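You operate a simulated robot arm through the tools that you are given. There is no shell and no other tool.

You are at the controls of a simulated robot arm. One attempt, no reset.

## Task
Clamp the seat in the holder and wax its middle with the orange pad block.
Fine: wax from the open teal tin; put the block back. A coat counts when it lies all over at full strength: go over it till it gets no stronger.

The check looks at the end state, three seconds after you hand in, the way a careful person would. Anything else that was tipped, shoved, dropped, spilled or broken makes it a failure.

## Robot
A 6-joint arm with a two-finger gripper, fixed in place. Base frame: the origin is on the floor under the middle of its stand, x ahead of it, y to its left, z up; the work surface is at about z = 820. Units: mm, rad, N and s.
It reaches about 1298 mm from its shoulder. Its first joint turns from -2.601 to 2.601 rad. Payload 1.57 kg.
The tool frame sits at the grasp point between the pads (the TCP): z along the fingers, y along the line on which they close. The tips reach 21 mm beyond it. The gripper opens to 70 mm; its body begins 50 mm behind the TCP.
Orientation is that of the tool frame in the base frame, as a unit quaternion [x, y, z, w]. With the fingers straight down and closing along the base's y, the tool's x points along the base's -x, its y along +y and its z along -z.

## Interface
- The arm moves only by the tool jog_arm. Its argument "steps" is one flat list of numbers, 7 for each row, row after row: the finger opening in mm, from 0 to 70, then the shift along the tool's x, y, z in mm, then the turn, a rotation vector about the tool's x, y, z in rad. In form: [jaw, dx, dy, dz, ax, ay, az, jaw, dx, dy, dz, ax, ay, az, ...]. A call has 1 to 20 rows; each row shifts and turns the commanded pose from where the row before left it, along the tool's axes as they then stand. A row lasts 0.2 s, in which the tool goes at most 50 mm and 0.15 rad; a call with a longer step from one row to the next is refused whole, and so is a gripper value outside its range. A pose out of reach is approached as far as the arm can. The call stops where the force on the tool passes 40 N (or 10 N more than at its start, if that is more) or the arm is blocked; 0.2 s more then pass. Each finger travels about 64.8 mm/s and halts on what it meets, pressing with about 25 N; the grip force reading is that of the motor and also rises with nothing between the fingers. The clock runs only during rows and for 0.2 s after the last one: add rows that do not move to give the fingers time. It gives the time, the measured TCP pose, the force on the tool (base axes), the opening and the grip force at its end, in the units of the frame above (readings bear some noise), with the torque about the TCP (base axes, N m) and any sound that the robot's microphone picked up.
- Cameras (640 x 400 px; columns grow to the right, rows downward): "scene" is fixed at [50, 649.8, 1437.8]; the picture's right is [0.03, -1.00, 0.00], its down [-0.62, -0.02, -0.78] and it looks along [0.78, 0.03, -0.62] (base axes); focal length 357 px, centre (320, 200). "wrist" rides on the gripper at [79, 4, -81] in the tool frame; the picture's right is [-0.05, 1.00, 0.00], its down [-0.67, -0.04, -0.74] and it looks along [-0.74, -0.04, 0.67] (tool axes); focal length 256 px, centre (320, 200). There is no depth. A picture from a camera that has moved, and an enlarged one, comes with that camera's place and axes in the base frame and with its lens.
- camera(camera): a new picture of that camera. No time passes.
- slide_trunk(by): slides the trunk up (or, below 0, down) by that many mm; the arm rides with it, the base frame stays. It gives what a move gives, with no picture.
- close_up(camera, box): a new picture of the part [left, top, right, bottom] of that camera's present view, enlarged. No time passes.
- finish_job(): hands the job in; it is judged then, once.

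Places have to be worked out from the pictures, the camera data and where the tool is seen. Open the gripper and draw the arm clear of the work before you hand the job in, unless the task says otherwise.

The tools are called after "Call:" as a command line: name --argument value ..., lists and objects as JSON in quotes. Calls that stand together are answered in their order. jog_arm: Moves the arm, as the interface text tells. Its arguments: {"type":"object","properties":{"steps":{"type":"array","items":{"type":"number"}}},"required":["steps"]} The other tools are called the same way: slide_trunk (by) moves the trunk up or down; camera (camera) takes a picture; close_up (camera, box) takes an enlarged picture of a part of a camera's view; finish_job () hands the job in.

At the start:

```text
time: 0.0
tcp_pos: [552.6, 400.7, 1186.2]
orientation: [0.0, 1.0, -0.001, 0.0]
wrist_force: [0.4, -0.6, 0.0]
torque: [0.03, -0.02, 0.03]
width: 70.1
finger_force: 0.1
trunk travel left (down, up): [-867.0, 103.0]
```

scene: 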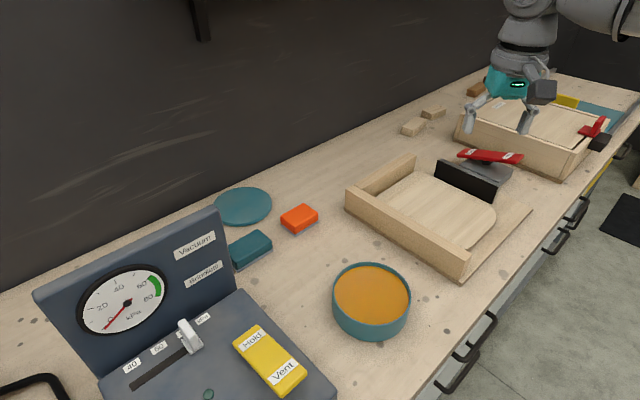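
wrist: 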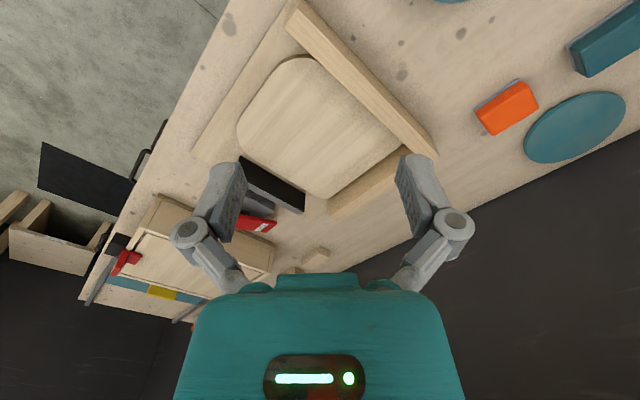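

I start by looking closer at the holder, the clamp and the surroundings before moving anything.

Call:
close_up --camera "scene" --box '[330, 80, 640, 280]'

Call:
close_up --camera "scene" --box '[0, 180, 420, 400]'

Call:
close_up --camera "wrist" --box '[80, 0, 440, 300]'

```text
2.00 times, centred on (485, 180) of scene
camera zoom: at [50.0, 649.8, 1437.8], right [0.03, -1.0, 0.0], down [-0.62, -0.02, -0.78], along [0.78, 0.03, -0.62], focal length 714 px, centre (-10, 240)
```

zoom: 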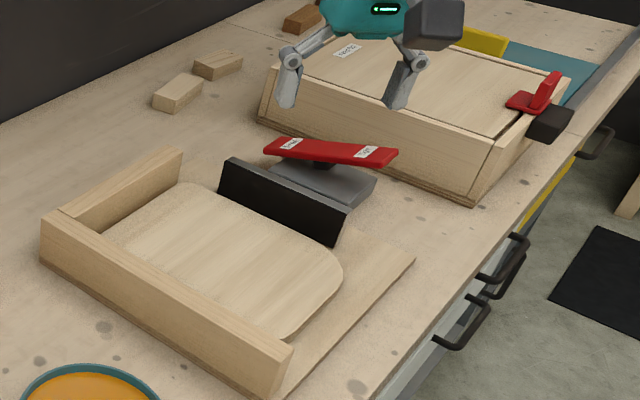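

```text
1.52 times, centred on (210, 290) of scene
camera zoom: at [50.0, 649.8, 1437.8], right [0.03, -1.0, 0.0], down [-0.62, -0.02, -0.78], along [0.78, 0.03, -0.62], focal length 544 px, centre (488, 63)
```

zoom: 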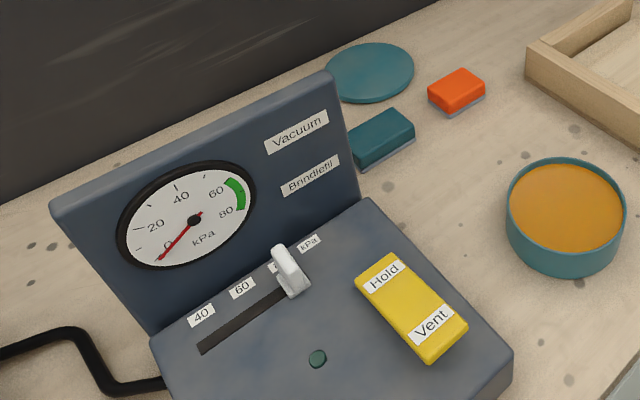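

```text
1.33 times, centred on (260, 150) of wrist
camera zoom: at [471.8, 404.5, 1267.3], right [0.05, 1.0, 0.0], down [0.67, -0.04, 0.74], along [0.74, -0.04, -0.67], focal length 341 px, centre (400, 267)
```

zoom: 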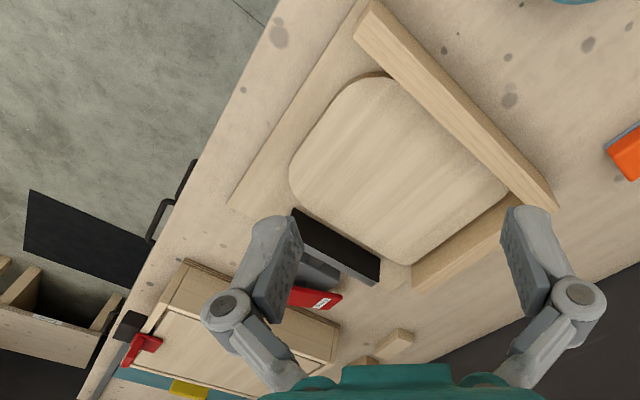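

The holder has a black jaw with a labelled red lever, and there is a vacuum unit with a Hold/Vent rocker. I zoom in on all labels.

Call:
close_up --camera "scene" --box '[430, 135, 540, 205]'

Call:
close_up --camera "scene" --box '[480, 80, 640, 180]'

Call:
close_up --camera "scene" --box '[60, 210, 240, 350]'

Call:
close_up --camera "scene" --box '[120, 300, 330, 400]'

Call:
close_up --camera "wrist" --box '[210, 150, 330, 250]'

```text
5.71 times, centred on (485, 170) of scene
camera zoom: at [50.0, 649.8, 1437.8], right [0.03, -1.0, 0.0], down [-0.62, -0.02, -0.78], along [0.78, 0.03, -0.62], focal length 2041 px, centre (-623, 371)
```

zoom: 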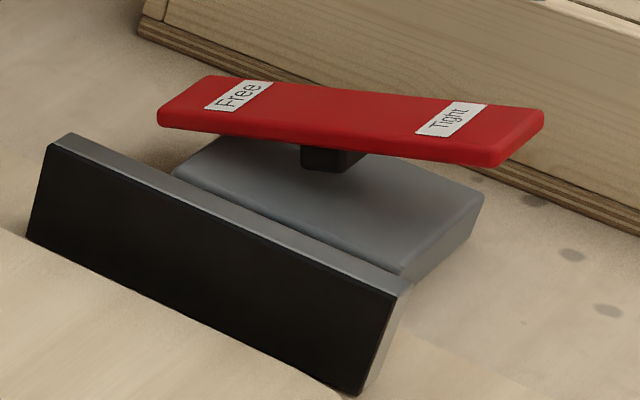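

```text
4.00 times, centred on (560, 130) of scene
camera zoom: at [50.0, 649.8, 1437.8], right [0.03, -1.0, 0.0], down [-0.62, -0.02, -0.78], along [0.78, 0.03, -0.62], focal length 1429 px, centre (-640, 480)
```

zoom: 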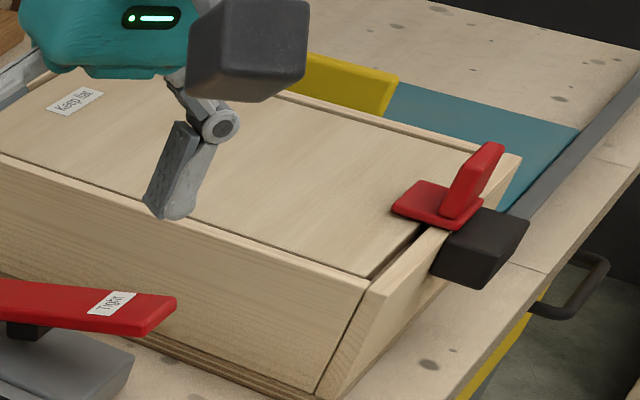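

```text
2.86 times, centred on (150, 280) of scene
camera zoom: at [50.0, 649.8, 1437.8], right [0.03, -1.0, 0.0], down [-0.62, -0.02, -0.78], along [0.78, 0.03, -0.62], focal length 1021 px, centre (806, -29)
```

zoom: 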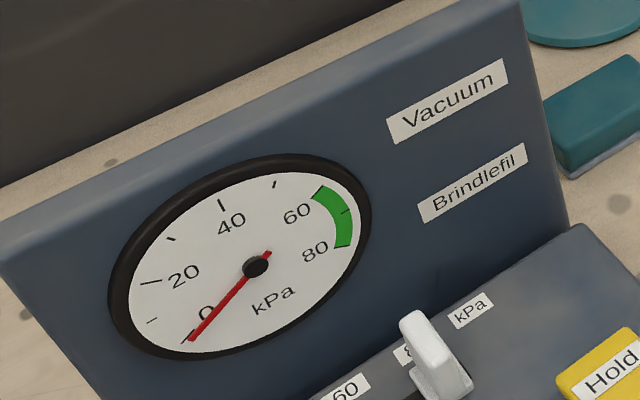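

```text
3.05 times, centred on (225, 350) of scene
camera zoom: at [50.0, 649.8, 1437.8], right [0.03, -1.0, 0.0], down [-0.62, -0.02, -0.78], along [0.78, 0.03, -0.62], focal length 1089 px, centre (610, -257)
```

zoom: 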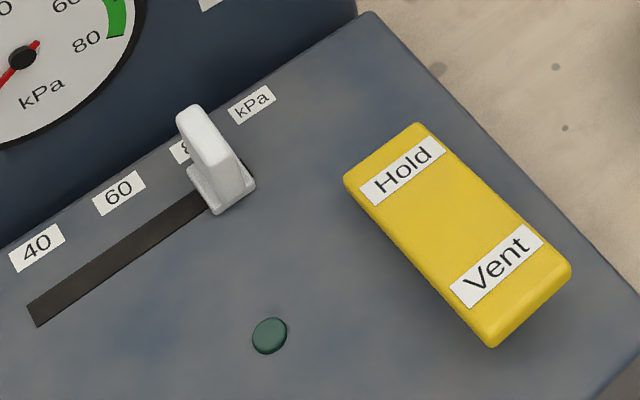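

```text
4.00 times, centred on (270, 200) of wrist
camera zoom: at [471.8, 404.5, 1267.3], right [0.05, 1.0, 0.0], down [0.67, -0.04, 0.74], along [0.74, -0.04, -0.67], focal length 1024 px, centre (520, 200)
```

zoom: 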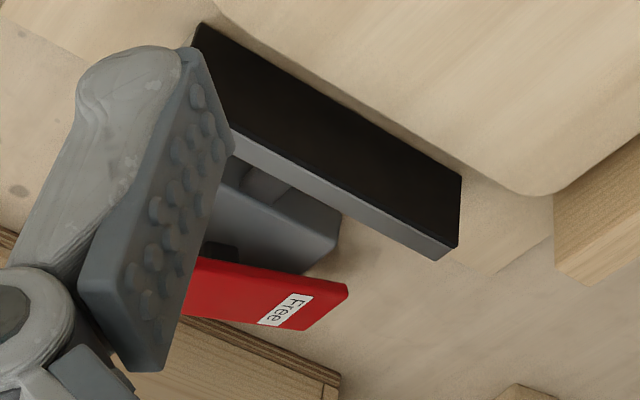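

The red rocker reads Free / Tight, with the Tight end apparently raised, so the clamp is open. I take closer looks at the seat, the pad blocks and the tin from the wrist camera.

Call:
close_up --camera "wrist" --box '[200, 0, 440, 220]'

Call:
close_up --camera "wrist" --box '[420, 0, 640, 180]'

Call:
close_up --camera "scene" --box '[200, 170, 420, 350]'

Call:
close_up --camera "scene" --box '[335, 140, 545, 290]'

```text
1.82 times, centred on (320, 110) of wrist
camera zoom: at [471.8, 404.5, 1267.3], right [0.05, 1.0, 0.0], down [0.67, -0.04, 0.74], along [0.74, -0.04, -0.67], focal length 465 px, centre (320, 364)
```

zoom: 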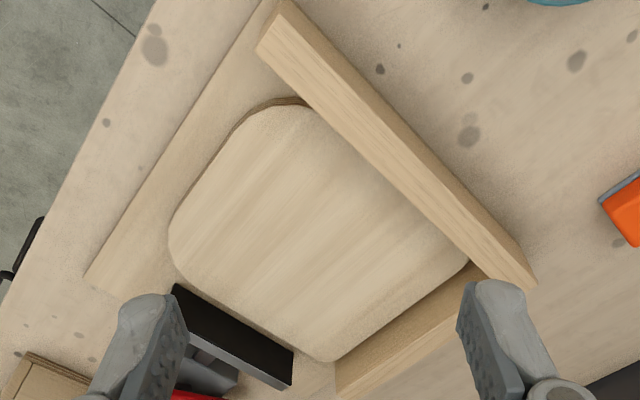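

```text
2.22 times, centred on (530, 90) of wrist
camera zoom: at [471.8, 404.5, 1267.3], right [0.05, 1.0, 0.0], down [0.67, -0.04, 0.74], along [0.74, -0.04, -0.67], focal length 569 px, centre (-147, 444)
```

zoom: 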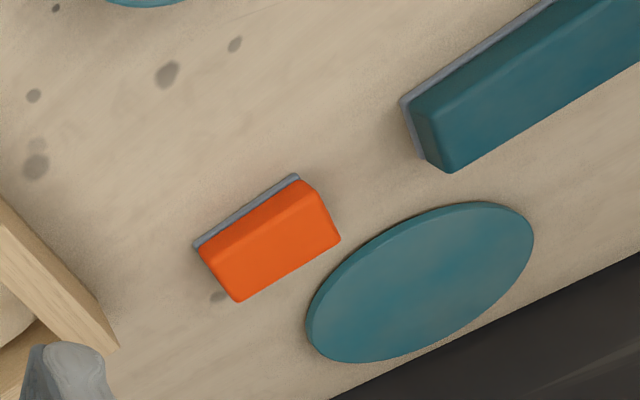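

```text
2.22 times, centred on (310, 260) of scene
camera zoom: at [50.0, 649.8, 1437.8], right [0.03, -1.0, 0.0], down [-0.62, -0.02, -0.78], along [0.78, 0.03, -0.62], focal length 794 px, centre (342, 67)
```

zoom: 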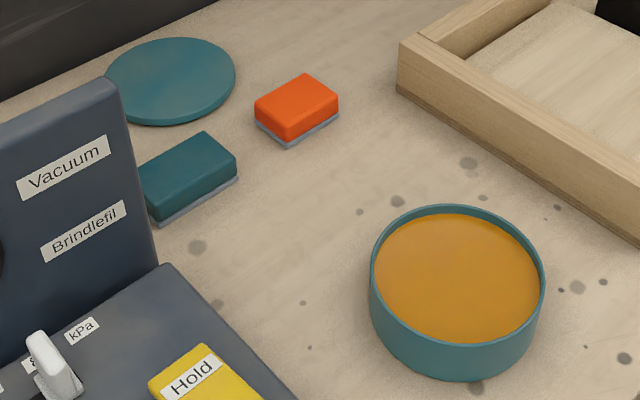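

```text
2.67 times, centred on (440, 215) of scene
camera zoom: at [50.0, 649.8, 1437.8], right [0.03, -1.0, 0.0], down [-0.62, -0.02, -0.78], along [0.78, 0.03, -0.62], focal length 953 px, centre (0, 160)
```

zoom: 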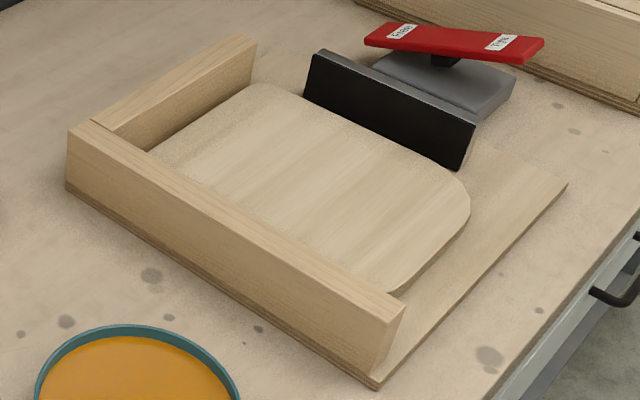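

Seat appears to be in the corner of the fences with the jaw beside it. I move the arm (staying high) so that the wrist camera looks at the clamp rocker.

Call:
jog_arm --steps '[70, -24, -33, 6, 0, 0, 0, 70, -24, -33, 6, 0, 0, 0, 70, -24, -33, 6, 0, 0, 0, 70, -24, -33, 6, 0, 0, 0, 70, -24, -33, 6, 0, 0, 0, 70, -24, -33, 6, 0, 0, 0]'

Call:
camera --camera "wrist"

Call:
camera --camera "scene"

```text
time: 1.4
tcp_pos: [699.4, 200.9, 1186.0]
orientation: [-0.001, 1.0, 0.0, 0.0]
wrist_force: [0.6, 0.3, 0.5]
torque: [0.01, 0.04, 0.0]
width: 70.0
finger_force: 0.1
out of reach, approached as far as the arm can: row 1, 2, 3, 4, 5, 6
trunk travel left (down, up): [-867.0, 103.0]
```

```text
taken
camera wrist: at [619.0, 204.3, 1267.1], right [0.05, 1.0, 0.0], down [0.67, -0.04, 0.74], along [0.74, -0.04, -0.67], focal length 256 px, centre (320, 200)
```

wrist: 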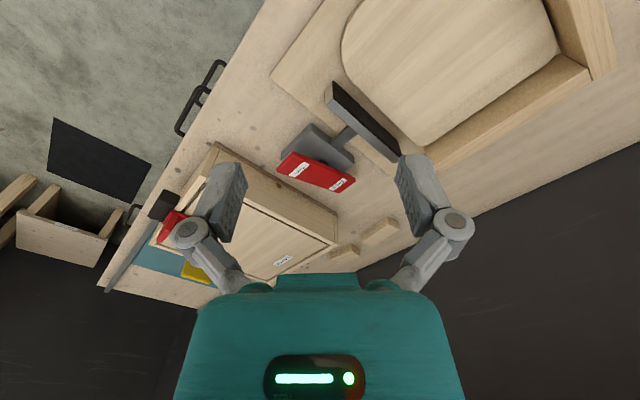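

```text
taken
```

scene: 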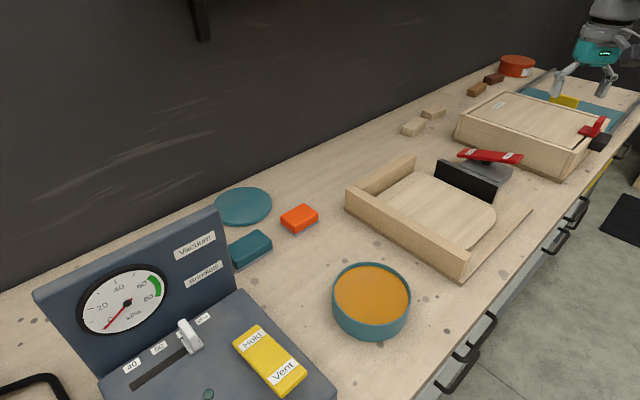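

The arm could not go lower than z≈1186 with the trunk this high, so the trunk must come down. In the wrist view the rocker's Tight/Free labels are visible; I lower the trunk 120 mm, still well clear of everything.

Call:
close_up --camera "wrist" --box '[240, 60, 440, 210]'

Call:
slide_trunk --by -120

```text
2.67 times, centred on (340, 135) of wrist
camera zoom: at [619.0, 204.3, 1267.1], right [0.05, 1.0, 0.0], down [0.67, -0.04, 0.74], along [0.74, -0.04, -0.67], focal length 683 px, centre (267, 373)
```

zoom: 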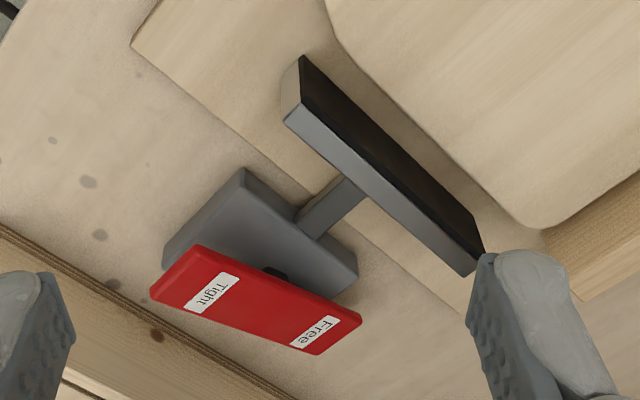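

```text
time: 2.9
tcp_pos: [699.4, 201.0, 1066.5]
orientation: [0.001, 1.0, -0.001, 0.0]
wrist_force: [-0.4, 0.3, -0.8]
torque: [0.0, -0.01, 0.02]
width: 69.7
finger_force: 0.0
trunk travel left (down, up): [-747.0, 223.0]
```

Triangulating the rocker from both cameras: Tight end at about (914, 124, 907) and Free end at about (1035, 243, 855), so it is tilted to Free and the jaw is retracted with a gap to the seat. I close the fingers and move above the Tight end at z≈960.

Call:
jog_arm --steps '[0, -28, -8, 13, 0, 0, 0, 0, -28, -8, 13, 0, 0, 0, 0, -28, -8, 13, 0, 0, 0, 0, -28, -8, 13, 0, 0, 0, 0, -28, -8, 13, 0, 0, 0, 0, -28, -8, 13, 0, 0, 0, 0, -28, -8, 13, 0, 0, 0, 0, -28, -8, 13, 0, 0, 0]'

Call:
camera --camera "wrist"

Call:
close_up --camera "scene" --box '[400, 60, 640, 210]'

```text
time: 4.7
tcp_pos: [923.7, 137.2, 1065.1]
orientation: [-0.001, 1.0, 0.0, 0.0]
wrist_force: [-0.9, 0.2, 0.5]
torque: [0.03, 0.01, 0.0]
width: 0.0
finger_force: 25.1
out of reach, approached as far as the arm can: row 1, 2, 3, 4, 5, 6, 7, 8
trunk travel left (down, up): [-747.0, 223.0]
```

```text
taken
camera wrist: at [843.1, 141.3, 1146.9], right [0.05, 1.0, 0.0], down [0.67, -0.04, 0.74], along [0.74, -0.04, -0.67], focal length 256 px, centre (320, 200)
```

wrist: 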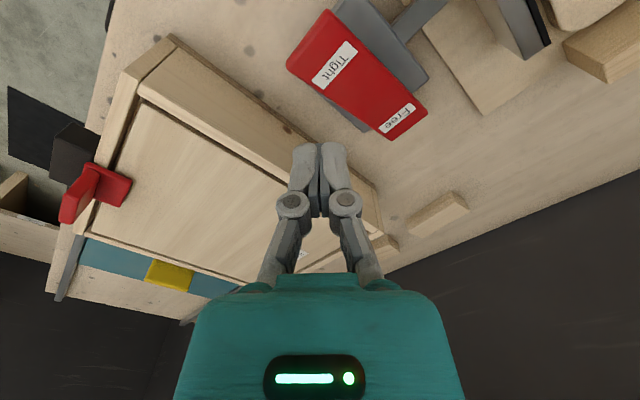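

```text
2.67 times, centred on (520, 135) of scene
camera zoom: at [50.0, 649.8, 1437.8], right [0.03, -1.0, 0.0], down [-0.62, -0.02, -0.78], along [0.78, 0.03, -0.62], focal length 953 px, centre (-213, 373)
```

zoom: 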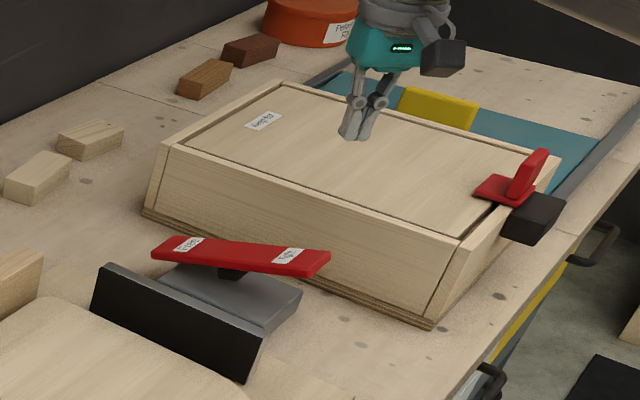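

The z floor moves with the trunk (1186 → 1066), so I need more trunk travel. I first test raising the tool by 100 mm to learn how the commanded pose tracks before lowering the trunk further.

Call:
jog_arm --steps '[0, 0, 0, -25, 0, 0, 0, 0, 0, 0, -25, 0, 0, 0, 0, 0, 0, -25, 0, 0, 0, 0, 0, 0, -25, 0, 0, 0]'

```text
time: 5.7
tcp_pos: [923.5, 137.6, 1066.2]
orientation: [0.0, 1.0, -0.001, 0.0]
wrist_force: [0.0, -0.3, -0.4]
torque: [-0.02, 0.02, -0.01]
width: 0.0
finger_force: 25.5
out of reach, approached as far as the arm can: row 1, 2, 3, 4
trunk travel left (down, up): [-747.0, 223.0]
```

The commanded pose keeps accumulating below the floor, so I raise it another 120 mm to see when it catches up.

Call:
jog_arm --steps '[0, 0, 0, -30, 0, 0, 0, 0, 0, 0, -30, 0, 0, 0, 0, 0, 0, -30, 0, 0, 0, 0, 0, 0, -30, 0, 0, 0]'

```text
time: 6.7
tcp_pos: [923.3, 138.4, 1066.0]
orientation: [0.0, 1.0, 0.0, 0.0]
wrist_force: [0.0, 0.6, 0.6]
torque: [-0.01, 0.02, 0.0]
width: 0.2
finger_force: 24.9
out of reach, approached as far as the arm can: row 1, 2, 3, 4
trunk travel left (down, up): [-747.0, 223.0]
```

Z does not respond to the arm at all in either direction; vertical travel evidently comes only from the trunk. I run a null row to see whether any z offset still lingers in the command.

Call:
jog_arm --steps '[0, 0, 0, 0, 0, 0, 0]'

```text
time: 7.1
tcp_pos: [922.9, 137.9, 1066.4]
orientation: [0.001, 1.0, 0.001, 0.0]
wrist_force: [0.3, -0.1, 0.1]
torque: [-0.02, 0.01, 0.01]
width: 0.0
finger_force: 24.8
trunk travel left (down, up): [-747.0, 223.0]
```

A null row is not flagged, so each call restarts from the real pose; z is set with the trunk only. I'm over the Tight end (its top triangulates again to ~(910, 127, 907)); lowering the trunk 115 mm brings the fingertips to about z=930, still ~25 mm above it.

Call:
slide_trunk --by -115

Call:
camera --camera "wrist"

Call:
close_up --camera "scene" --box '[430, 80, 600, 210]'

```text
time: 8.6
tcp_pos: [922.3, 138.4, 951.0]
orientation: [0.0, 1.0, 0.001, 0.0]
wrist_force: [-0.7, 0.2, 0.1]
torque: [-0.01, 0.02, 0.0]
width: 0.1
finger_force: 25.6
trunk travel left (down, up): [-632.0, 338.0]
```

```text
taken
camera wrist: at [842.1, 141.6, 1032.3], right [0.05, 1.0, 0.0], down [0.67, -0.04, 0.74], along [0.74, -0.04, -0.67], focal length 256 px, centre (320, 200)
```

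wrist: 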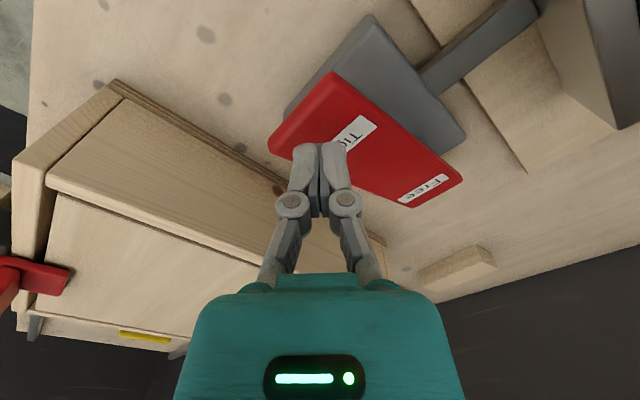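

```text
3.08 times, centred on (515, 145) of scene
camera zoom: at [50.0, 649.8, 1437.8], right [0.03, -1.0, 0.0], down [-0.62, -0.02, -0.78], along [0.78, 0.03, -0.62], focal length 1099 px, centre (-280, 369)
```

zoom: 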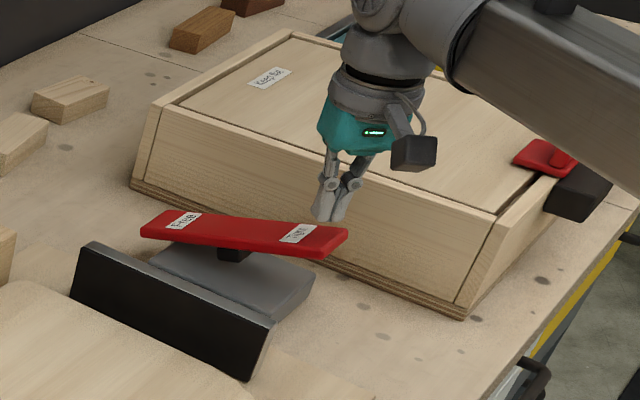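

Before descending further I check where the forearm is relative to the box and its red toggle.

Call:
camera --camera "scene"

```text
taken
```

scene: 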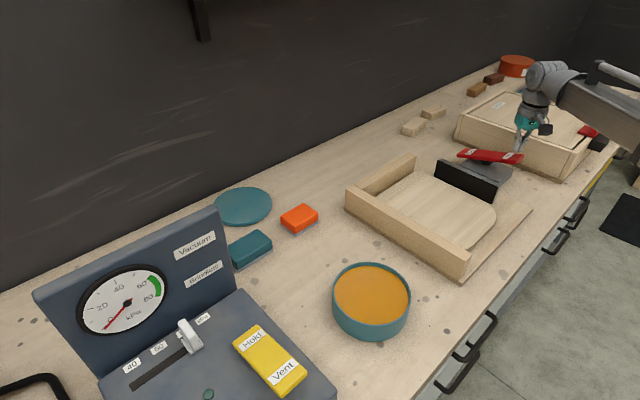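

The forearm is well above everything. I lower the trunk 25 mm to just above the rocker's surface.

Call:
slide_trunk --by -24

Call:
close_up --camera "scene" --box '[430, 80, 600, 210]'

```text
time: 9.3
tcp_pos: [923.2, 138.0, 926.8]
orientation: [0.0, 1.0, 0.0, -0.001]
wrist_force: [0.3, 0.9, 1.7]
torque: [0.02, 0.0, 0.03]
width: 0.0
finger_force: 25.0
trunk travel left (down, up): [-608.0, 362.0]
```

```text
3.08 times, centred on (515, 145) of scene
camera zoom: at [50.0, 649.8, 1437.8], right [0.03, -1.0, 0.0], down [-0.62, -0.02, -0.78], along [0.78, 0.03, -0.62], focal length 1099 px, centre (-280, 369)
```

zoom: 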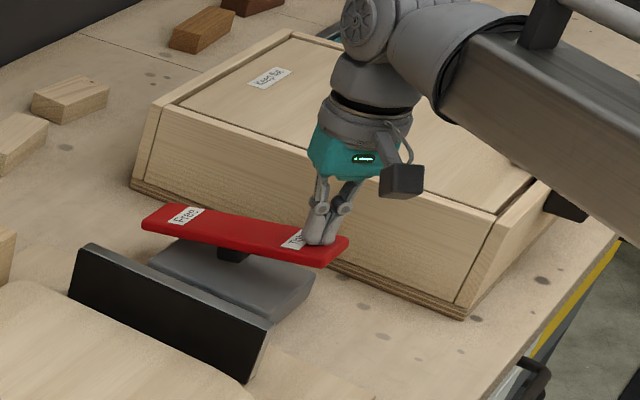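

The tips appear to be touching the Tight end (Fz 1.7 N) and it has started to go down. I press in small steps.

Call:
slide_trunk --by -10

Call:
close_up --camera "scene" --box '[430, 80, 600, 210]'

```text
time: 9.8
tcp_pos: [922.6, 137.0, 916.9]
orientation: [0.0, 1.0, 0.001, 0.0]
wrist_force: [0.7, 0.3, -0.7]
torque: [0.02, -0.01, -0.01]
width: 0.1
finger_force: 25.1
trunk travel left (down, up): [-598.0, 372.0]
```

```text
3.08 times, centred on (515, 145) of scene
camera zoom: at [50.0, 649.8, 1437.8], right [0.03, -1.0, 0.0], down [-0.62, -0.02, -0.78], along [0.78, 0.03, -0.62], focal length 1099 px, centre (-280, 369)
```

zoom: 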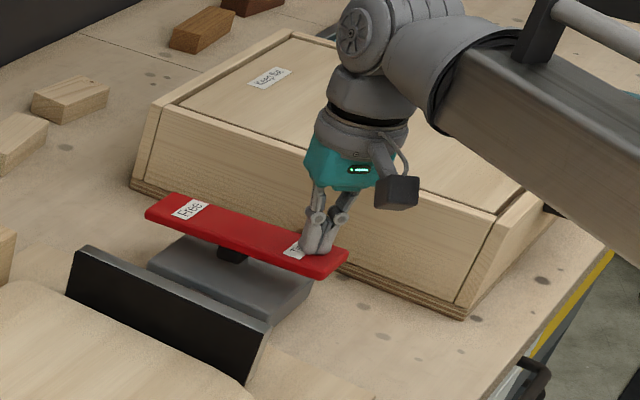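

The lever turns easily and the jaw begins to move toward the seat. I continue pressing down.

Call:
slide_trunk --by -10

Call:
slide_trunk --by -10

Call:
close_up --camera "scene" --box '[430, 80, 600, 210]'

```text
time: 10.4
tcp_pos: [923.0, 136.9, 907.4]
orientation: [0.0, 1.0, 0.0, 0.0]
wrist_force: [-0.1, 0.5, -0.1]
torque: [-0.01, 0.03, 0.0]
width: 0.2
finger_force: 25.1
trunk travel left (down, up): [-588.0, 382.0]
```

```text
time: 11.0
tcp_pos: [923.2, 137.5, 896.7]
orientation: [-0.001, 1.0, 0.001, 0.0]
wrist_force: [-0.2, -0.8, -0.3]
torque: [-0.01, 0.02, -0.01]
width: 0.1
finger_force: 25.2
trunk travel left (down, up): [-578.0, 392.0]
```

```text
3.08 times, centred on (515, 145) of scene
camera zoom: at [50.0, 649.8, 1437.8], right [0.03, -1.0, 0.0], down [-0.62, -0.02, -0.78], along [0.78, 0.03, -0.62], focal length 1099 px, centre (-280, 369)
```

zoom: 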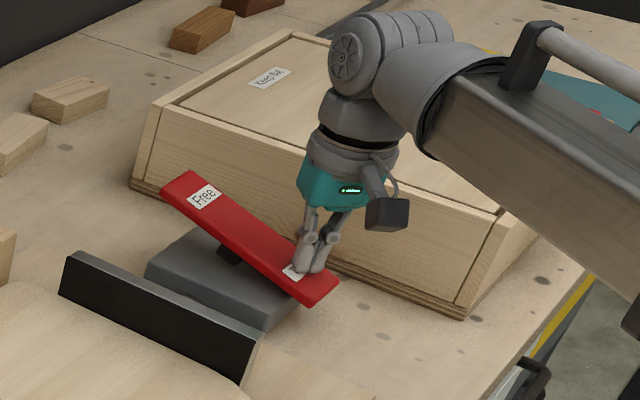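

The rocker has swung to Tight and no force remains, so it may have snapped over. I check whether the jaw has closed on the seat before pressing further.

Call:
jog_arm --steps '[0, 0, 0, 0, 0, 0, 0, 0, 0, 0, 0, 0, 0, 0, 0, 0, 0, 0, 0, 0, 0]'

Call:
close_up --camera "scene" --box '[335, 120, 555, 290]'

Call:
camera --camera "wrist"

```text
time: 11.8
tcp_pos: [922.8, 136.6, 896.7]
orientation: [0.0, 1.0, 0.001, -0.001]
wrist_force: [0.0, 0.0, -0.3]
torque: [0.0, -0.02, -0.01]
width: 0.0
finger_force: 25.2
trunk travel left (down, up): [-578.0, 392.0]
```

```text
2.35 times, centred on (445, 205) of scene
camera zoom: at [50.0, 649.8, 1437.8], right [0.03, -1.0, 0.0], down [-0.62, -0.02, -0.78], along [0.78, 0.03, -0.62], focal length 840 px, centre (26, 188)
```

zoom: 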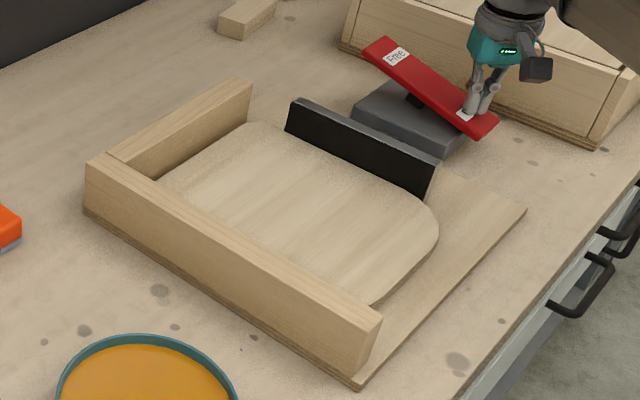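

```text
taken
camera wrist: at [842.2, 141.7, 978.2], right [0.05, 1.0, 0.0], down [0.67, -0.04, 0.74], along [0.74, -0.04, -0.67], focal length 256 px, centre (320, 200)
```

wrist: 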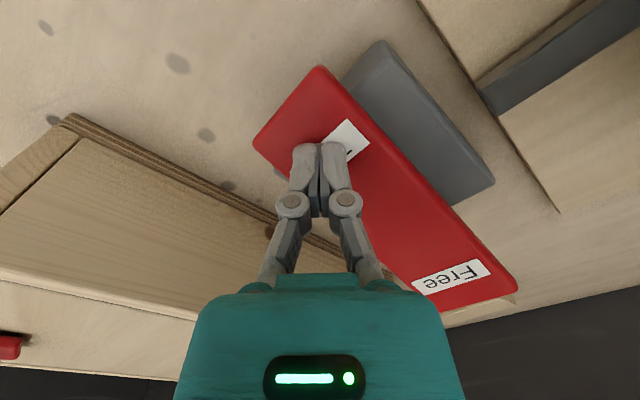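

The jaw now lies against the seat. I press a few mm more to be sure that the rocker is fully home.

Call:
slide_trunk --by -8

Call:
slide_trunk --by -4

Call:
close_up --camera "scene" --box '[430, 80, 600, 210]'

```text
time: 12.2
tcp_pos: [922.3, 138.1, 896.9]
orientation: [-0.001, 1.0, 0.001, 0.003]
wrist_force: [-2.2, -0.7, 27.5]
torque: [0.18, -0.21, 0.03]
width: 0.0
finger_force: 24.9
trunk travel left (down, up): [-574.0, 396.0]
stopped: the force on the tool passed its limit at 51 N (the readings are from after the stop); the commanded pose is now the measured one
```

```text
time: 12.6
tcp_pos: [922.6, 137.3, 895.6]
orientation: [0.0, 1.0, 0.001, 0.005]
wrist_force: [-2.5, 0.1, 37.0]
torque: [0.26, -0.2, 0.01]
width: 0.1
finger_force: 24.8
trunk travel left (down, up): [-574.0, 396.0]
stopped: the force on the tool passed its limit at 47 N (the readings are from after the stop); the commanded pose is now the measured one
```

```text
3.08 times, centred on (515, 145) of scene
camera zoom: at [50.0, 649.8, 1437.8], right [0.03, -1.0, 0.0], down [-0.62, -0.02, -0.78], along [0.78, 0.03, -0.62], focal length 1099 px, centre (-280, 369)
```

zoom: 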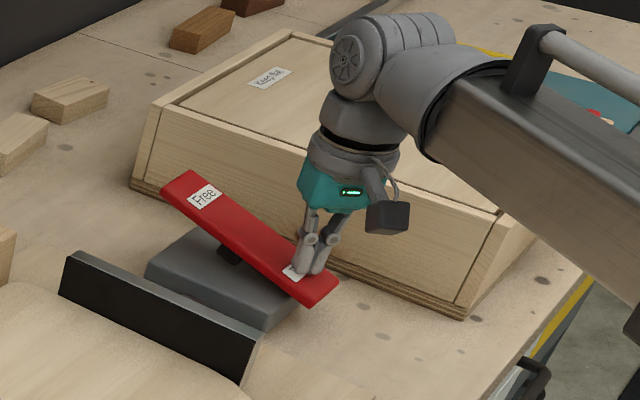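

Resistance of ~50 N with no further motion: the rocker is fully home on Tight. I raise the trunk 110 mm and look at the result.

Call:
slide_trunk --by 110

Call:
camera --camera "scene"

Call:
close_up --camera "scene" --box '[335, 120, 555, 290]'

```text
time: 14.0
tcp_pos: [925.7, 138.0, 1001.8]
orientation: [0.0, 1.0, 0.0, 0.004]
wrist_force: [-1.4, -0.3, -0.8]
torque: [0.01, -0.03, -0.02]
width: 0.0
finger_force: 24.7
trunk travel left (down, up): [-684.0, 286.0]
```

```text
taken
```

scene: 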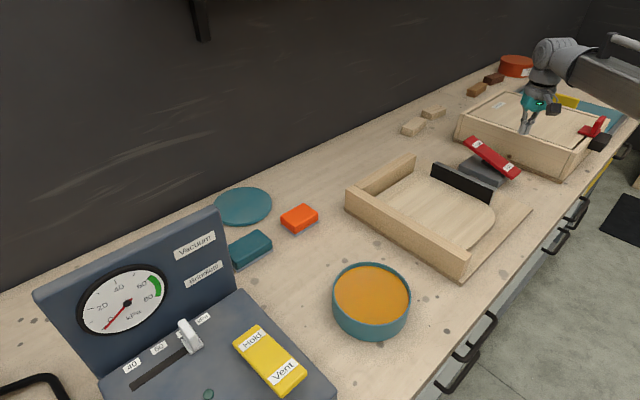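

```text
2.35 times, centred on (445, 205) of scene
camera zoom: at [50.0, 649.8, 1437.8], right [0.03, -1.0, 0.0], down [-0.62, -0.02, -0.78], along [0.78, 0.03, -0.62], focal length 840 px, centre (26, 188)
```

zoom: 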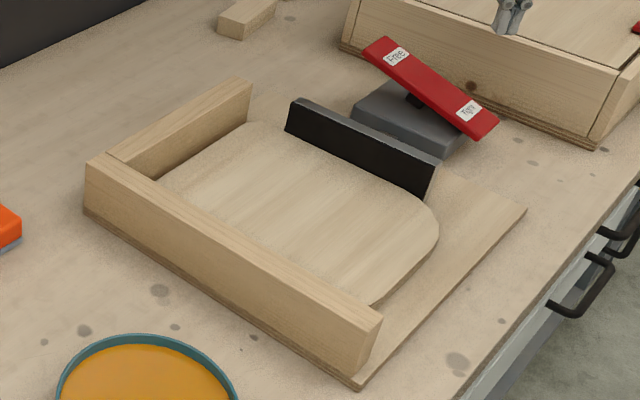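

The clamp holds with the rocker on Tight and the jaw on the seat. Next I go toward the orange block (estimated centre ≈ (734, 728), long side ≈77 mm along (.73,-.68), width ≈57 mm), opening the fingers and stopping back at (600, 690) for a good wrist view.

Call:
jog_arm --steps '[70, 23.3, 39.4, 0, 0, 0.008, 0, 70, 23.3, 39.4, 0, 0, 0, 0, 70, 23.3, 39.4, 0, 0, 0, 0, 70, 23.3, 39.4, 0, 0, 0, 0, 70, 23.3, 39.4, 0, 0, 0, 0, 70, 23.3, 39.4, 0, 0, 0, 0, 70, 23.3, 39.4, 0, 0, 0, 0, 70, 23.3, 39.4, 0, 0, 0, 0, 70, 23.3, 39.4, 0, 0, 0, 0, 70, 23.3, 39.4, 0, 0, 0, 0, 70, 23.3, 39.4, 0, 0, 0, 0, 70, 23.3, 39.4, 0, 0, 0, 0, 70, 23.3, 39.4, 0, 0, 0, 0, 70, 23.3, 39.4, 0, 0, 0, 0]'

Call:
camera --camera "wrist"

Call:
camera --camera "scene"

```text
time: 17.0
tcp_pos: [599.7, 690.1, 1002.8]
orientation: [0.001, 1.0, 0.001, -0.001]
wrist_force: [-0.4, 0.1, 0.1]
torque: [0.01, 0.0, 0.0]
width: 70.1
finger_force: 0.1
out of reach, approached as far as the arm can: row 14
trunk travel left (down, up): [-684.0, 286.0]
```

```text
taken
camera wrist: at [518.4, 693.9, 1083.5], right [0.05, 1.0, 0.0], down [0.67, -0.04, 0.74], along [0.74, -0.04, -0.67], focal length 256 px, centre (320, 200)
```

wrist: 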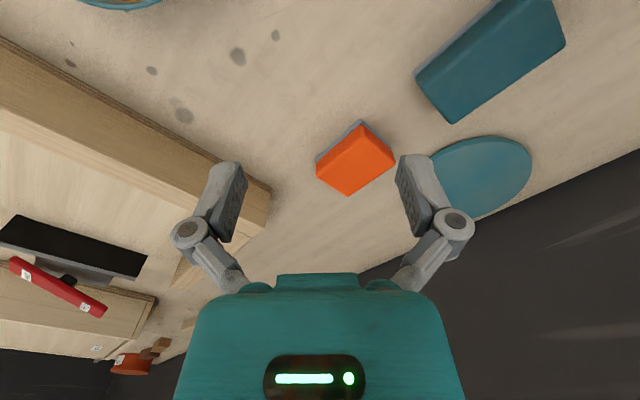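

```text
taken
```

scene: 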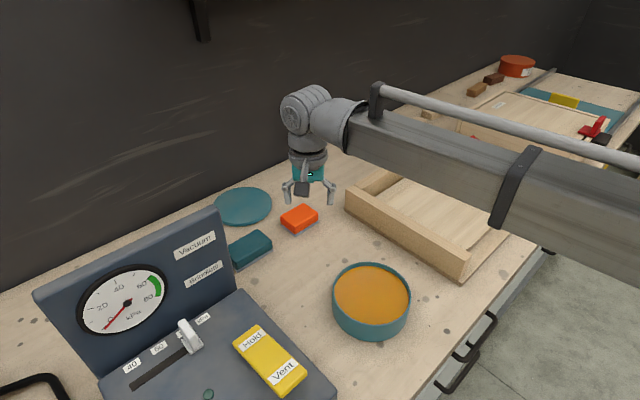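

Now I zoom in on the orange block from the wrist camera to measure its place and yaw.

Call:
close_up --camera "wrist" --box '[290, 100, 420, 210]'

Call:
close_up --camera "scene" --box '[260, 190, 340, 245]'

```text
3.64 times, centred on (355, 155) of wrist
camera zoom: at [518.4, 693.9, 1083.5], right [0.05, 1.0, 0.0], down [0.67, -0.04, 0.74], along [0.74, -0.04, -0.67], focal length 931 px, centre (193, 364)
```

zoom: 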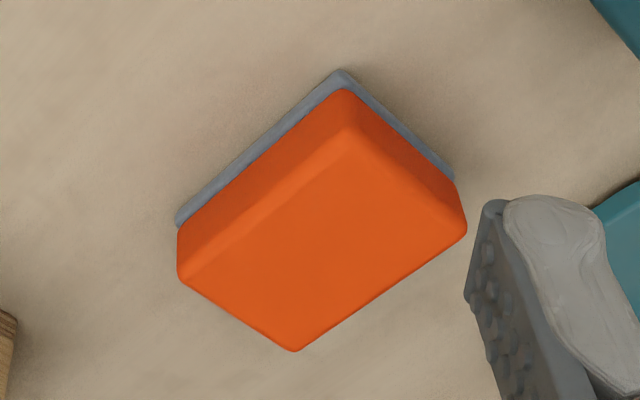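

```text
7.27 times, centred on (300, 218) of scene
camera zoom: at [50.0, 649.8, 1437.8], right [0.03, -1.0, 0.0], down [-0.62, -0.02, -0.78], along [0.78, 0.03, -0.62], focal length 2598 px, centre (466, 73)
```

zoom: 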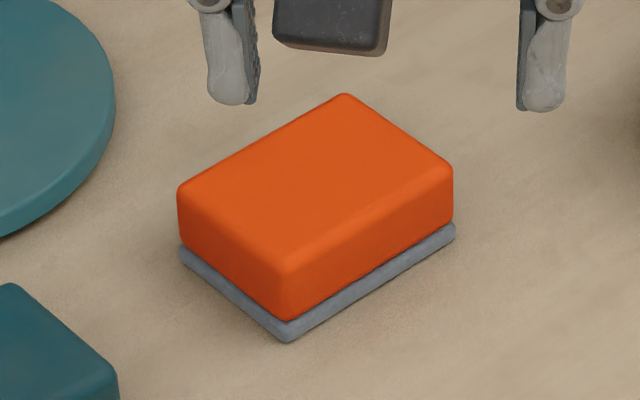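

Both cameras agree: block centre ≈ (726, 727), short axis at about 44° from base x, pad about 60 × 78 mm, 32 mm tall. I move above it and turn the tool by +0.80 rad about tool z so the fingers close across the 60 mm side.

Call:
jog_arm --steps '[70, -42.1, 12.3, 0, 0, 0, 0, 70, -42.1, 12.3, 0, 0, 0, 0, 70, -42.1, 12.3, 0, 0, 0, 0, 70, 0, 0, 0, 0, 0, 0.133, 70, 0, 0, 0, 0, 0, 0.133, 70, 0, 0, 0, 0, 0, 0.133, 70, 0, 0, 0, 0, 0, 0.133, 70, 0, 0, 0, 0, 0, 0.133, 70, 0, 0, 0, 0, 0, 0.133]'

Call:
camera --camera "wrist"

Call:
close_up --camera "scene" --box '[220, 120, 380, 250]'

```text
time: 19.0
tcp_pos: [726.7, 725.9, 1002.5]
orientation: [0.39, 0.921, 0.0, -0.001]
wrist_force: [0.5, 0.5, 1.2]
torque: [-0.03, -0.05, -0.02]
width: 69.8
finger_force: 0.0
out of reach, approached as far as the arm can: row 3
trunk travel left (down, up): [-684.0, 286.0]
```

```text
taken
camera wrist: at [672.4, 785.7, 1083.6], right [0.75, 0.66, 0.0], down [0.44, -0.5, 0.74], along [0.49, -0.56, -0.67], focal length 256 px, centre (320, 200)
```

wrist: 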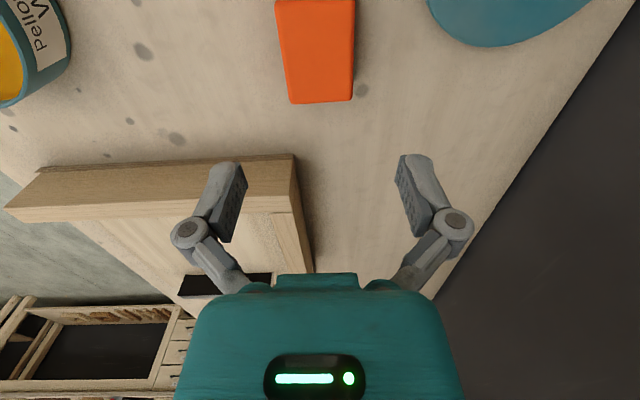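

```text
3.08 times, centred on (300, 185) of scene
camera zoom: at [50.0, 649.8, 1437.8], right [0.03, -1.0, 0.0], down [-0.62, -0.02, -0.78], along [0.78, 0.03, -0.62], focal length 1099 px, centre (382, 246)
```

zoom: 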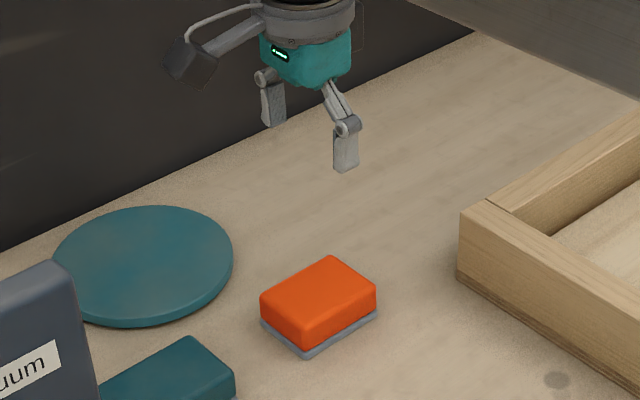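

The block sits centred between the fingers (≈1 mm off along tool y, yaw parallel, body width ≈58 mm). I correct 1 mm and lower the trunk 110 mm to just above it.

Call:
jog_arm --steps '[70, 0, -1, 0, 0, 0, 0, 70, 0, 0, 0, 0, 0, 0]'

Call:
slide_trunk --by -110

Call:
camera --camera "wrist"

Call:
close_up --camera "scene" --box '[220, 120, 380, 250]'

```text
time: 19.6
tcp_pos: [725.8, 725.6, 1002.1]
orientation: [0.388, 0.922, 0.001, 0.0]
wrist_force: [0.4, -0.5, 0.3]
torque: [0.05, -0.02, -0.03]
width: 70.0
finger_force: 0.0
trunk travel left (down, up): [-684.0, 286.0]
```

```text
time: 21.0
tcp_pos: [726.3, 725.8, 892.7]
orientation: [0.389, 0.921, 0.001, -0.001]
wrist_force: [-0.2, -1.0, -0.2]
torque: [0.0, -0.02, -0.01]
width: 70.0
finger_force: 0.1
trunk travel left (down, up): [-574.0, 396.0]
```

```text
taken
camera wrist: at [672.0, 785.0, 973.7], right [0.75, 0.66, 0.0], down [0.44, -0.5, 0.74], along [0.49, -0.56, -0.67], focal length 256 px, centre (320, 200)
```

wrist: 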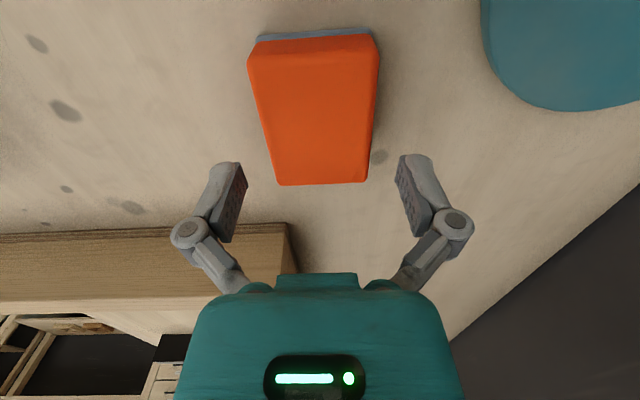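

```text
3.08 times, centred on (300, 185) of scene
camera zoom: at [50.0, 649.8, 1437.8], right [0.03, -1.0, 0.0], down [-0.62, -0.02, -0.78], along [0.78, 0.03, -0.62], focal length 1099 px, centre (382, 246)
```

zoom: 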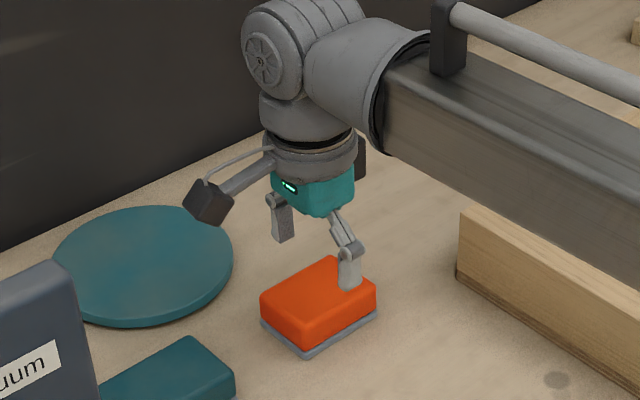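

The fingers straddle the block with ~6 mm clearance each side and it is centred lengthwise. I lower 39.5 mm so the tips come to z≈832, level with the orange body above the pad.

Call:
slide_trunk --by -39.5

Call:
close_up --camera "scene" --box '[260, 160, 360, 250]'

Call:
camera --camera "wrist"

```text
time: 21.8
tcp_pos: [724.8, 726.6, 852.9]
orientation: [0.389, 0.921, 0.001, -0.001]
wrist_force: [-0.5, 0.3, 0.0]
torque: [0.0, 0.01, 0.0]
width: 69.9
finger_force: 0.0
trunk travel left (down, up): [-534.0, 436.0]
```

```text
4.44 times, centred on (310, 205) of scene
camera zoom: at [50.0, 649.8, 1437.8], right [0.03, -1.0, 0.0], down [-0.62, -0.02, -0.78], along [0.78, 0.03, -0.62], focal length 1588 px, centre (364, 178)
```

zoom: 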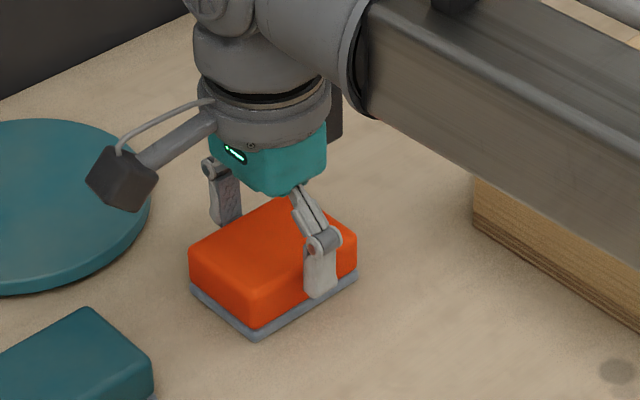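

```text
taken
camera wrist: at [672.0, 784.9, 934.2], right [0.75, 0.66, 0.0], down [0.44, -0.5, 0.74], along [0.49, -0.56, -0.67], focal length 256 px, centre (320, 200)
```

wrist: 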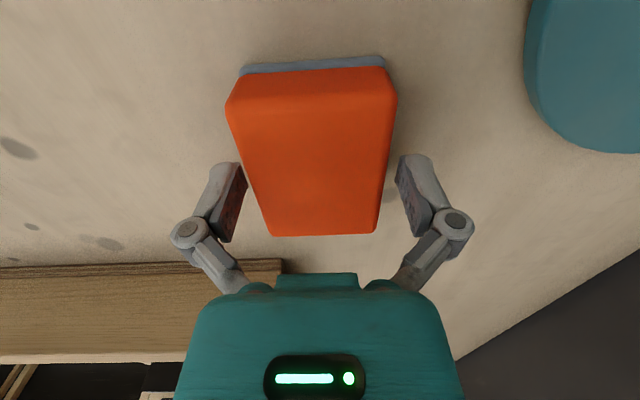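

The tips are right about at the pad boundary; I raise 3 mm so they stay on the orange body, then close.

Call:
slide_trunk --by 3

Call:
jog_arm --steps '[40, 0, 0, 0, 0, 0, 0, 40, 0, 0, 0, 0, 0, 0, 40, 0, 0, 0, 0, 0, 0, 40, 0, 0, 0, 0, 0, 0]'

Call:
camera --camera "wrist"

Call:
close_up --camera "scene" --box '[260, 160, 360, 250]'

```text
time: 22.3
tcp_pos: [725.8, 725.4, 856.1]
orientation: [0.388, 0.922, 0.0, -0.001]
wrist_force: [-0.9, 0.2, 0.4]
torque: [0.01, -0.02, 0.02]
width: 70.0
finger_force: 0.0
trunk travel left (down, up): [-537.0, 433.0]
```

```text
time: 23.3
tcp_pos: [727.1, 725.1, 855.8]
orientation: [0.388, 0.922, 0.0, -0.001]
wrist_force: [0.3, 0.0, 3.0]
torque: [0.03, -0.03, 0.06]
width: 59.3
finger_force: 25.2
trunk travel left (down, up): [-537.0, 433.0]
```

```text
taken
camera wrist: at [671.9, 784.9, 937.5], right [0.75, 0.66, 0.0], down [0.44, -0.5, 0.74], along [0.49, -0.56, -0.67], focal length 256 px, centre (320, 200)
```

wrist: 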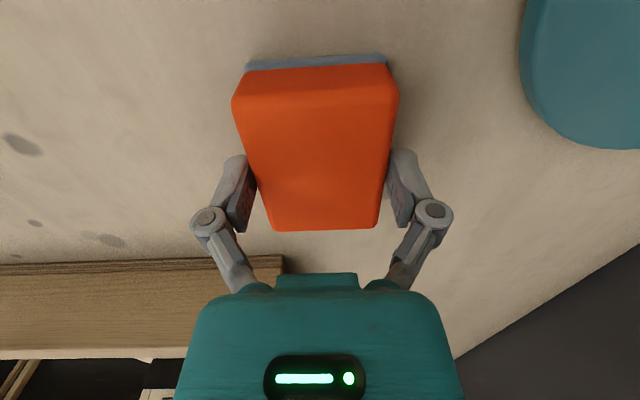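

```text
4.44 times, centred on (310, 205) of scene
camera zoom: at [50.0, 649.8, 1437.8], right [0.03, -1.0, 0.0], down [-0.62, -0.02, -0.78], along [0.78, 0.03, -0.62], focal length 1588 px, centre (364, 178)
```

zoom: 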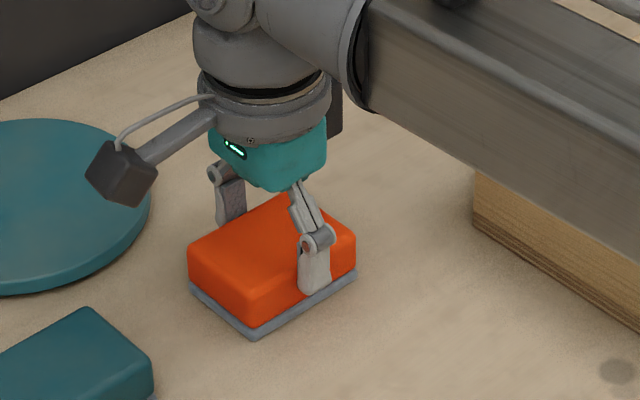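

The block is held (59.3 mm, 25 N); its home pose is TCP ≈ (726.3, 725.5, 856) at this yaw. I lift it 120 mm and move to beside the tin to view it with the wrist camera.

Call:
slide_trunk --by 120

Call:
jog_arm --steps '[40, 19.7, -35.5, 0, 0, 0, 0, 40, 19.7, -35.5, 0, 0, 0, 0, 40, 19.7, -35.5, 0, 0, 0, 0, 40, 19.7, -35.5, 0, 0, 0, 0, 40, 19.7, -35.5, 0, 0, 0, 0]'

Call:
camera --camera "wrist"

Call:
camera --camera "scene"

```text
time: 24.8
tcp_pos: [727.0, 726.4, 975.6]
orientation: [0.388, 0.922, 0.0, 0.0]
wrist_force: [-0.2, 0.3, -1.0]
torque: [-0.01, 0.01, -0.01]
width: 59.4
finger_force: 24.9
trunk travel left (down, up): [-657.0, 313.0]
```

```text
time: 26.0
tcp_pos: [529.9, 671.0, 976.4]
orientation: [0.389, 0.921, 0.0, 0.0]
wrist_force: [0.2, -0.2, -0.6]
torque: [0.01, 0.04, 0.0]
width: 59.0
finger_force: 25.0
trunk travel left (down, up): [-657.0, 313.0]
```

```text
taken
camera wrist: at [475.6, 730.1, 1057.2], right [0.75, 0.66, 0.0], down [0.44, -0.5, 0.74], along [0.49, -0.56, -0.67], focal length 256 px, centre (320, 200)
```

wrist: 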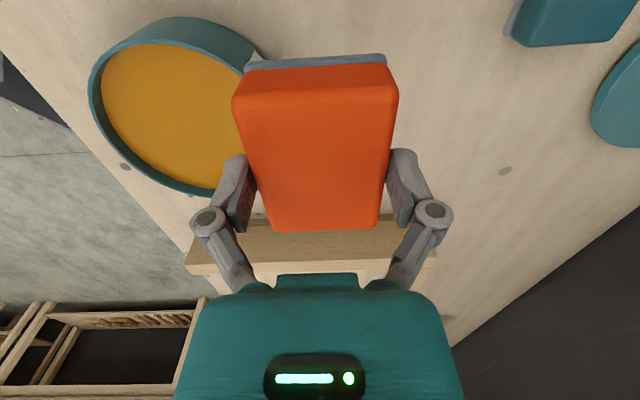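

```text
taken
```

scene: 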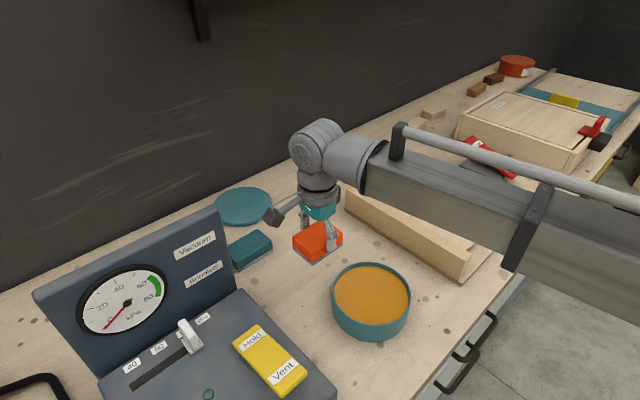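

Block is in hand, tin is visible at left in the wrist view. I zoom in on the tin to fix its rim and wax level.

Call:
close_up --camera "wrist" --box '[70, 0, 290, 220]'

Call:
close_up --camera "scene" --box '[310, 240, 430, 350]'

```text
1.82 times, centred on (180, 110) of wrist
camera zoom: at [475.6, 730.1, 1057.2], right [0.75, 0.66, 0.0], down [0.44, -0.5, 0.74], along [0.49, -0.56, -0.67], focal length 465 px, centre (574, 364)
```

zoom: 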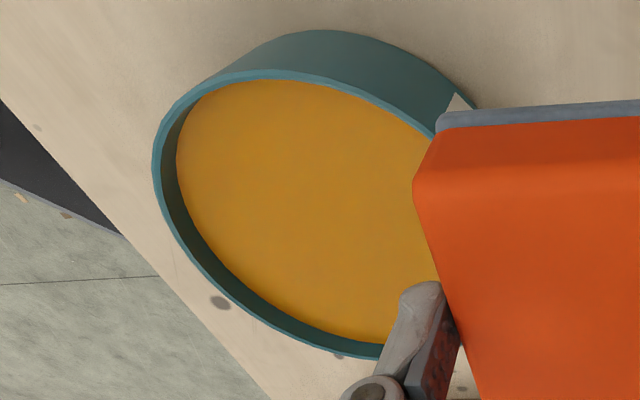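

```text
3.64 times, centred on (370, 295) of scene
camera zoom: at [50.0, 649.8, 1437.8], right [0.03, -1.0, 0.0], down [-0.62, -0.02, -0.78], along [0.78, 0.03, -0.62], focal length 1299 px, centre (138, -146)
```

zoom: 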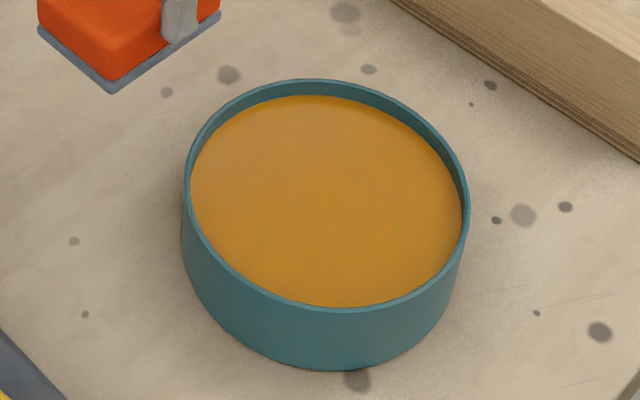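

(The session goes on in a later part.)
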